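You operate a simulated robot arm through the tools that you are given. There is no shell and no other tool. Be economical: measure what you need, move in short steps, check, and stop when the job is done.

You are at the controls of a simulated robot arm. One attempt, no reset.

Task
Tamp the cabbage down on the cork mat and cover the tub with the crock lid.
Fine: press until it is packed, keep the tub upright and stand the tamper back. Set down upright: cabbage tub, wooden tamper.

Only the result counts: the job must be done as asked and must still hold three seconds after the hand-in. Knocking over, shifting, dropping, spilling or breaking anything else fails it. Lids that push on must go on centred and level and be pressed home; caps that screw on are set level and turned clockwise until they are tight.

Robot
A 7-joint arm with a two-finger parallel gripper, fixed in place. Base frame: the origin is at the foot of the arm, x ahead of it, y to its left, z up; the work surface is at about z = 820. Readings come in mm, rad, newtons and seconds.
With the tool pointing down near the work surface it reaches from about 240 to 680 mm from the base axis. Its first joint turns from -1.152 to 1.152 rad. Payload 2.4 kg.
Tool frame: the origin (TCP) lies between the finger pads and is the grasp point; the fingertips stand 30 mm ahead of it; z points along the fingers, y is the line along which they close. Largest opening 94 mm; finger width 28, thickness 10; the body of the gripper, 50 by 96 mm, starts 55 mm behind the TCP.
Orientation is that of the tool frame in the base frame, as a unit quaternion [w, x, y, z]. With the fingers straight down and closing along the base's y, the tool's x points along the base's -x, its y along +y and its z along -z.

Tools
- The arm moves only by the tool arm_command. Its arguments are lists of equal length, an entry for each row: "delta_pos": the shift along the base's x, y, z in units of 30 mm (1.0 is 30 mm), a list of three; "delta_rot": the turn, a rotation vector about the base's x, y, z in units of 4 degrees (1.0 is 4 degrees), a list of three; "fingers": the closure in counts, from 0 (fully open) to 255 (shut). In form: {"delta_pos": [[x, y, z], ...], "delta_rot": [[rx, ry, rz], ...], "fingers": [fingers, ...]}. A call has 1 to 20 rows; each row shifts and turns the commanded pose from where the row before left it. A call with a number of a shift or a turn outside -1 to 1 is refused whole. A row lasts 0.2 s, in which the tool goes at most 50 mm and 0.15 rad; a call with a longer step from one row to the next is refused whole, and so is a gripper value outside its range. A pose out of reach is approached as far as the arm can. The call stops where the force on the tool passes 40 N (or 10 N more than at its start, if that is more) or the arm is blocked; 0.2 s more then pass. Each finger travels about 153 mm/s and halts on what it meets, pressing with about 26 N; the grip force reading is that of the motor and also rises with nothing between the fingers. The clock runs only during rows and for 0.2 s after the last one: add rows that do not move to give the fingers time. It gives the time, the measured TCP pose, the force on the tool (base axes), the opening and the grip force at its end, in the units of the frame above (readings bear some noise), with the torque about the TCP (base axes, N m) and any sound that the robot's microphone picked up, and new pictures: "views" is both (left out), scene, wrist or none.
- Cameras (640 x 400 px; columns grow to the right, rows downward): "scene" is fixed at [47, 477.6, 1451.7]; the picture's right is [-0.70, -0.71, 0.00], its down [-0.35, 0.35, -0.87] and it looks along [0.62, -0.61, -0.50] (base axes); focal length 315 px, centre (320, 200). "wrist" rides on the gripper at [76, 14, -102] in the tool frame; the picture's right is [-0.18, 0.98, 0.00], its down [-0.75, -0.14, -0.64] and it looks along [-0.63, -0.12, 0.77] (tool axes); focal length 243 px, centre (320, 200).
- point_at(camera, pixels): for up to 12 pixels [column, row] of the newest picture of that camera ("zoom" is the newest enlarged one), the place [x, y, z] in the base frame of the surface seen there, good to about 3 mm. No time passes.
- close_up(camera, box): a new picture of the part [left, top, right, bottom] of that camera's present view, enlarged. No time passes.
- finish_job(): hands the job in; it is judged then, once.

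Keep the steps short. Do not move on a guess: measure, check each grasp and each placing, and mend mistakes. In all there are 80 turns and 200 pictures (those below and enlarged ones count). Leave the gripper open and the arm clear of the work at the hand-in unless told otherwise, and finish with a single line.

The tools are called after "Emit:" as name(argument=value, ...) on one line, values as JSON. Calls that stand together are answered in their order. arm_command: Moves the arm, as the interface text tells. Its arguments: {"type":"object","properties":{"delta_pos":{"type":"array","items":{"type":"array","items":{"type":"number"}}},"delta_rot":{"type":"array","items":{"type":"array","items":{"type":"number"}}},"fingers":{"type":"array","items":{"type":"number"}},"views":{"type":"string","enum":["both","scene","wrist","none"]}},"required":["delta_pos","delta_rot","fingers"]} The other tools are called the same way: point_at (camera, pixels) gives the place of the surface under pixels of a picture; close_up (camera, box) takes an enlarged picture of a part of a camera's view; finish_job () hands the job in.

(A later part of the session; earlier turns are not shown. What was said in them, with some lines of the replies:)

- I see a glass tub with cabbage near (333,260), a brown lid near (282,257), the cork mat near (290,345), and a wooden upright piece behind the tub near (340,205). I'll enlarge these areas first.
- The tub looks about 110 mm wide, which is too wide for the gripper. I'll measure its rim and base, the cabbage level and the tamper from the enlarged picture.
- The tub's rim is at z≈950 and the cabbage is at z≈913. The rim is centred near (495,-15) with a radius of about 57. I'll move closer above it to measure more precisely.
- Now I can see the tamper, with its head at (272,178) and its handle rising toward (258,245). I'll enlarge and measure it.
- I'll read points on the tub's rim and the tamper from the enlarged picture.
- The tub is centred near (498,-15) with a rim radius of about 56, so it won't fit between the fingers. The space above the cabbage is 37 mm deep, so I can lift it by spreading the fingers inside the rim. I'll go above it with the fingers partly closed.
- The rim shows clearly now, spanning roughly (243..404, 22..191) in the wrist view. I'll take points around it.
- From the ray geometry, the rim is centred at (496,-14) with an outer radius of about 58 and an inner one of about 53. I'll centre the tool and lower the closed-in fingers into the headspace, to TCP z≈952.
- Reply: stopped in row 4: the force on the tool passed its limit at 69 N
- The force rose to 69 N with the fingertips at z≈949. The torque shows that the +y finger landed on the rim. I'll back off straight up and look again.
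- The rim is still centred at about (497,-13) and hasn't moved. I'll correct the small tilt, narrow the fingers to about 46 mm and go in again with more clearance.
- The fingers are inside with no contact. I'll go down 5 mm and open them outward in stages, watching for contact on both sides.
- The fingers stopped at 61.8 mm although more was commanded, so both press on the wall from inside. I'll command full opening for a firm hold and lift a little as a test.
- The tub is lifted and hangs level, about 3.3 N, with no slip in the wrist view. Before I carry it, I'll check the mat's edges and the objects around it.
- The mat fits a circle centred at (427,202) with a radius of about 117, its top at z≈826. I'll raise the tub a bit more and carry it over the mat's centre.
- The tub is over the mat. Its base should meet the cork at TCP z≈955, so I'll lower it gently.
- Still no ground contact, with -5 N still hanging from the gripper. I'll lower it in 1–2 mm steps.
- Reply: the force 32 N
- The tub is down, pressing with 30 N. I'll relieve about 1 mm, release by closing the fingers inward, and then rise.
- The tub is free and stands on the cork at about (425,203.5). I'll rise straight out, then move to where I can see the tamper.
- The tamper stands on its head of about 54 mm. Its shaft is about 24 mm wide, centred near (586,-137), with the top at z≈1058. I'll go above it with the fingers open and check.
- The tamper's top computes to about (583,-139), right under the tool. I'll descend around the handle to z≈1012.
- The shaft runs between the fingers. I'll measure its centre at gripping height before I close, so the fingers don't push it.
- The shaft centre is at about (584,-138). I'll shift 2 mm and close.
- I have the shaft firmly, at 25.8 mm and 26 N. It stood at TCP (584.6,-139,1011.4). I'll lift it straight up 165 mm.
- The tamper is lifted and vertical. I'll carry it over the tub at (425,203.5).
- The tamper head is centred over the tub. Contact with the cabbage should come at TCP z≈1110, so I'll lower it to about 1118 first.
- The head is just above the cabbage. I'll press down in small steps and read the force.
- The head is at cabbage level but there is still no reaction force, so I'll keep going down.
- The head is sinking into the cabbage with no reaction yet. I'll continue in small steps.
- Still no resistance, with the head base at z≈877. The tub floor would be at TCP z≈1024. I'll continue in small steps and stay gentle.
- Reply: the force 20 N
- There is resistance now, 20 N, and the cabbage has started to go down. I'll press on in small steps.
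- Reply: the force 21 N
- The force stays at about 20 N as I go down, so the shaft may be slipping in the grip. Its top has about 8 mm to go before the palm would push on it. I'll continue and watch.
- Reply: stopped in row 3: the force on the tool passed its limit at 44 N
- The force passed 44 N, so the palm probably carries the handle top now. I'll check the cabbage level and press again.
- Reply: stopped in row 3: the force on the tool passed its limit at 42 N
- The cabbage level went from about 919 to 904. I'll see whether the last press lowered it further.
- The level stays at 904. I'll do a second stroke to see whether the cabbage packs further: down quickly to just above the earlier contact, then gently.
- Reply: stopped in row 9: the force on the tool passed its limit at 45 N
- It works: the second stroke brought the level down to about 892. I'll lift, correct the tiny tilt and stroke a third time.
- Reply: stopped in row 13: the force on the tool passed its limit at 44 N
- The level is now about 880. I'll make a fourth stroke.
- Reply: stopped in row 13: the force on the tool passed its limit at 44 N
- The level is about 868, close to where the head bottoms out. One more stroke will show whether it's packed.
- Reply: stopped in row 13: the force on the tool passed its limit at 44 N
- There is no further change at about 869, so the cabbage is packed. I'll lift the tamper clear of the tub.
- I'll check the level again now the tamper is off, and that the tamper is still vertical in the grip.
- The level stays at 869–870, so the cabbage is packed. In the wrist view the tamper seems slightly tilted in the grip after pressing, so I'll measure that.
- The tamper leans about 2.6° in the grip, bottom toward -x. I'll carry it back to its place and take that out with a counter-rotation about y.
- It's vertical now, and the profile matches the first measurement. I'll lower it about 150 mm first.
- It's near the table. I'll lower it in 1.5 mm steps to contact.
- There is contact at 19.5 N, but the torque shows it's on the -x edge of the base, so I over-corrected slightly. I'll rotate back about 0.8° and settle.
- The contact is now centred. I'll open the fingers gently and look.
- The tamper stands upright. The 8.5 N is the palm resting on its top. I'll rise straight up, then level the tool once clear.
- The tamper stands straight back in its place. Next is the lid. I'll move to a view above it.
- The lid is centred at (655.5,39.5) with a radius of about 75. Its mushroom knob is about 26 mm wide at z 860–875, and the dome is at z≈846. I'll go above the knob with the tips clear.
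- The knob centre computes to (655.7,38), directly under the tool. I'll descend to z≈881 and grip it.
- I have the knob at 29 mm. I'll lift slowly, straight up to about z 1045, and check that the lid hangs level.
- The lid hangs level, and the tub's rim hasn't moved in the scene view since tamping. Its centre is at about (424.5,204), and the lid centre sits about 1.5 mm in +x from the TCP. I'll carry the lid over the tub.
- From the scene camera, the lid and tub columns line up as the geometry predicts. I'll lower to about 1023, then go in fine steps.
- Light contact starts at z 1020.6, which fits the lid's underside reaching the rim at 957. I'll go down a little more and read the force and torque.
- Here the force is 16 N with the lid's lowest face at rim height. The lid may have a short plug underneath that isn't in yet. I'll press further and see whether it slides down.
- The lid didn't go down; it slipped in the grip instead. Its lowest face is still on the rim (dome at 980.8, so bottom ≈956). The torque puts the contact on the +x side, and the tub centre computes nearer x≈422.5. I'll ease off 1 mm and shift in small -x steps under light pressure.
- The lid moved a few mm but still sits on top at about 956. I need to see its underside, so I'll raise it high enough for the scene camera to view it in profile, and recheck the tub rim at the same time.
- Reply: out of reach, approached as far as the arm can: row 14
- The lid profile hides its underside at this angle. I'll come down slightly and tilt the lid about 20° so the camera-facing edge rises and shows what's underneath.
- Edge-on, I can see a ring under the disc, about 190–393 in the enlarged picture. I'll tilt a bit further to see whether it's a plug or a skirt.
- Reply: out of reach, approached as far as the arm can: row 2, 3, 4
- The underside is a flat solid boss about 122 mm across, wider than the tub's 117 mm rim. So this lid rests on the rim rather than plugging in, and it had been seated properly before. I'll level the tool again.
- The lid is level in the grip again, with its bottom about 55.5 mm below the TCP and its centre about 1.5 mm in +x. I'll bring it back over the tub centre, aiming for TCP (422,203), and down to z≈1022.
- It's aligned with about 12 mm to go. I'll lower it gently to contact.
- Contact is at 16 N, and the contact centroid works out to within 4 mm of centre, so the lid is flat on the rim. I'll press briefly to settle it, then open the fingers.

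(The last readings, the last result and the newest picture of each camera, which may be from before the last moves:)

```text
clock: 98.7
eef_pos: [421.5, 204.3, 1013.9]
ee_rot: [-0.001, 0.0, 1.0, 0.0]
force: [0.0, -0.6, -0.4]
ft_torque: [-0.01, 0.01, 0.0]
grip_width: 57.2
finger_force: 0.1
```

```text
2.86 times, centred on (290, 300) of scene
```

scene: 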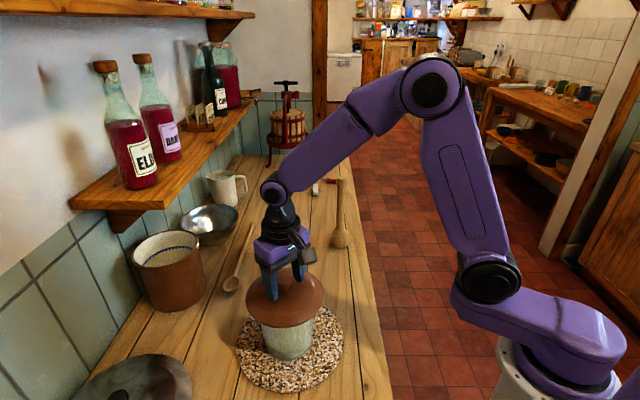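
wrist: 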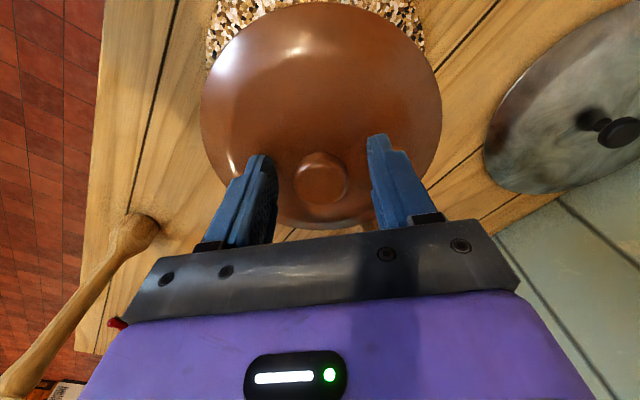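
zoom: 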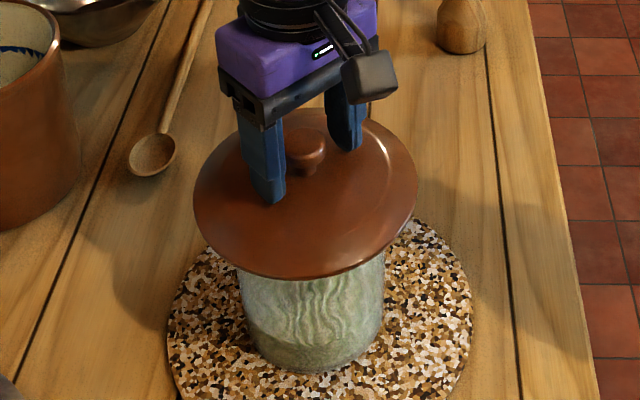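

The lid lies still on the tub. I'll rise straight up and move away to check it.

Emit:
arm_command(delta_pos=[[0, 0, 0.4], [0, 0, 0.8], [0, 0, 1], [0, 0, 1], [0, 0, 1], [0, 0, 1], [-0.4, -0.6, 0.5], [-0.4, -0.6, 0.5], [-0.4, -0.6, 0.3], [-0.4, -0.6, 0], [0, 0, 0]], delta_rot=[[0, 0, 0], [0, 0, 0], [0, 0, 0], [0, 0, 0], [0, 0, 0], [0, 0, 0], [0, 0, 0], [0, 0, 0], [0, 0, 0], [0, 0, 0], [0, 0, 0]], fingers=[100, 60, 0, 0, 0, 0, 0, 0, 0, 0, 0])

Emit:
close_up(camera="scene", box=[220, 160, 370, 390])

Emit:
close_up(camera="wrist", box=[240, 0, 480, 200])

```text
clock: 101.1
eef_pos: [370.8, 130.1, 1209.0]
ee_rot: [0.0, 0.001, 1.0, 0.0]
force: [0.4, 0.4, 0.3]
ft_torque: [-0.02, 0.0, 0.01]
grip_width: 93.9
finger_force: 0.0
```

scene: 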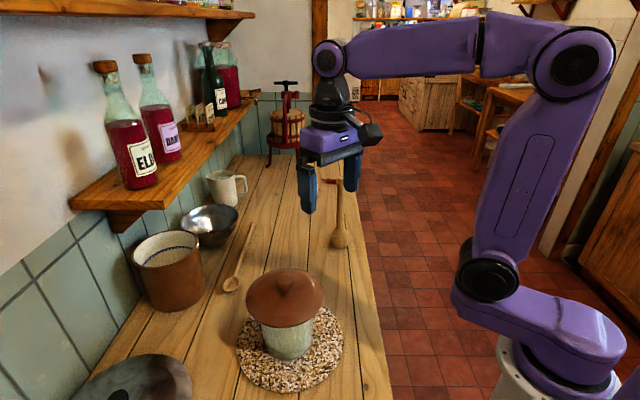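
wrist: 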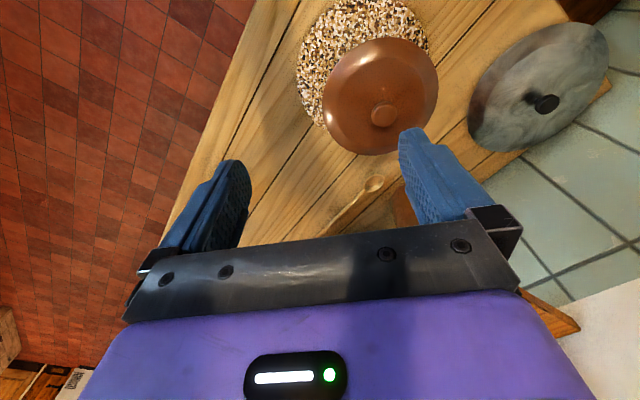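

```text
1.74 times, centred on (295, 275) of scene
```

zoom: 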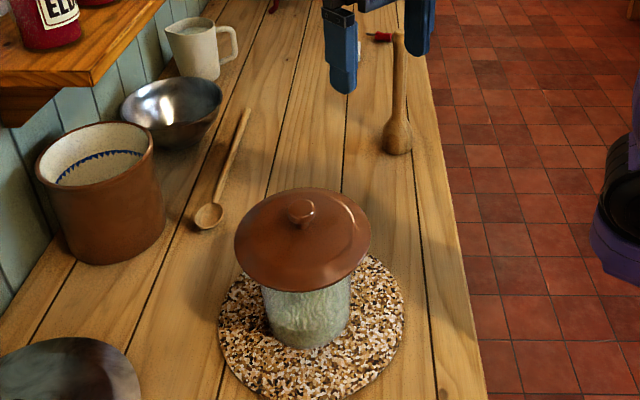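

```text
2.00 times, centred on (360, 100) of wrist
```

zoom: 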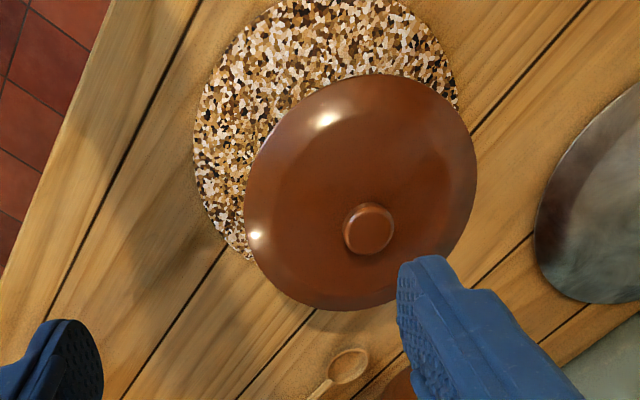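

It looks level and centred. I'll check the lid's edge heights from two sides.

Emit:
point_at(camera="zoom", pixels=[[252, 190], [470, 160], [350, 82], [340, 302], [270, 260], [455, 230], [290, 115], [435, 100], [368, 228]])

Emit:
point_at(camera="scene", pixels=[[250, 300], [320, 298], [285, 324], [285, 271], [285, 280]])

```text
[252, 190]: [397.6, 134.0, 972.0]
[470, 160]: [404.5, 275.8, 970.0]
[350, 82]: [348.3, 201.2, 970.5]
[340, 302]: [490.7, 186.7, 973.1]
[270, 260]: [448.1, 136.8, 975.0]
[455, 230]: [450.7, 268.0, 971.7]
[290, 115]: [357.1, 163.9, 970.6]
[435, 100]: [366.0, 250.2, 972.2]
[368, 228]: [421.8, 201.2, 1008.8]
```

```text
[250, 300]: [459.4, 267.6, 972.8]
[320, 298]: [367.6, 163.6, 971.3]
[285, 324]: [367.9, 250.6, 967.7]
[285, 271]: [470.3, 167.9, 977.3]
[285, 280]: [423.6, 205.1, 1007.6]
```

The edge heights are 970–975 all round, the same small spread as on the table. The knob is at (422,203) over the tub centre, and the tub and tamper stand upright. The gripper is open and clear, so I'll hand in.

Emit:
finish_job()

```text
The job is handed in.
```

The cabbage is tamped until it packed no further, the covered tub stands upright on the cork mat with the crock lid resting level on its rim (its underside is too wide to push in), and the tamper is back in its place.
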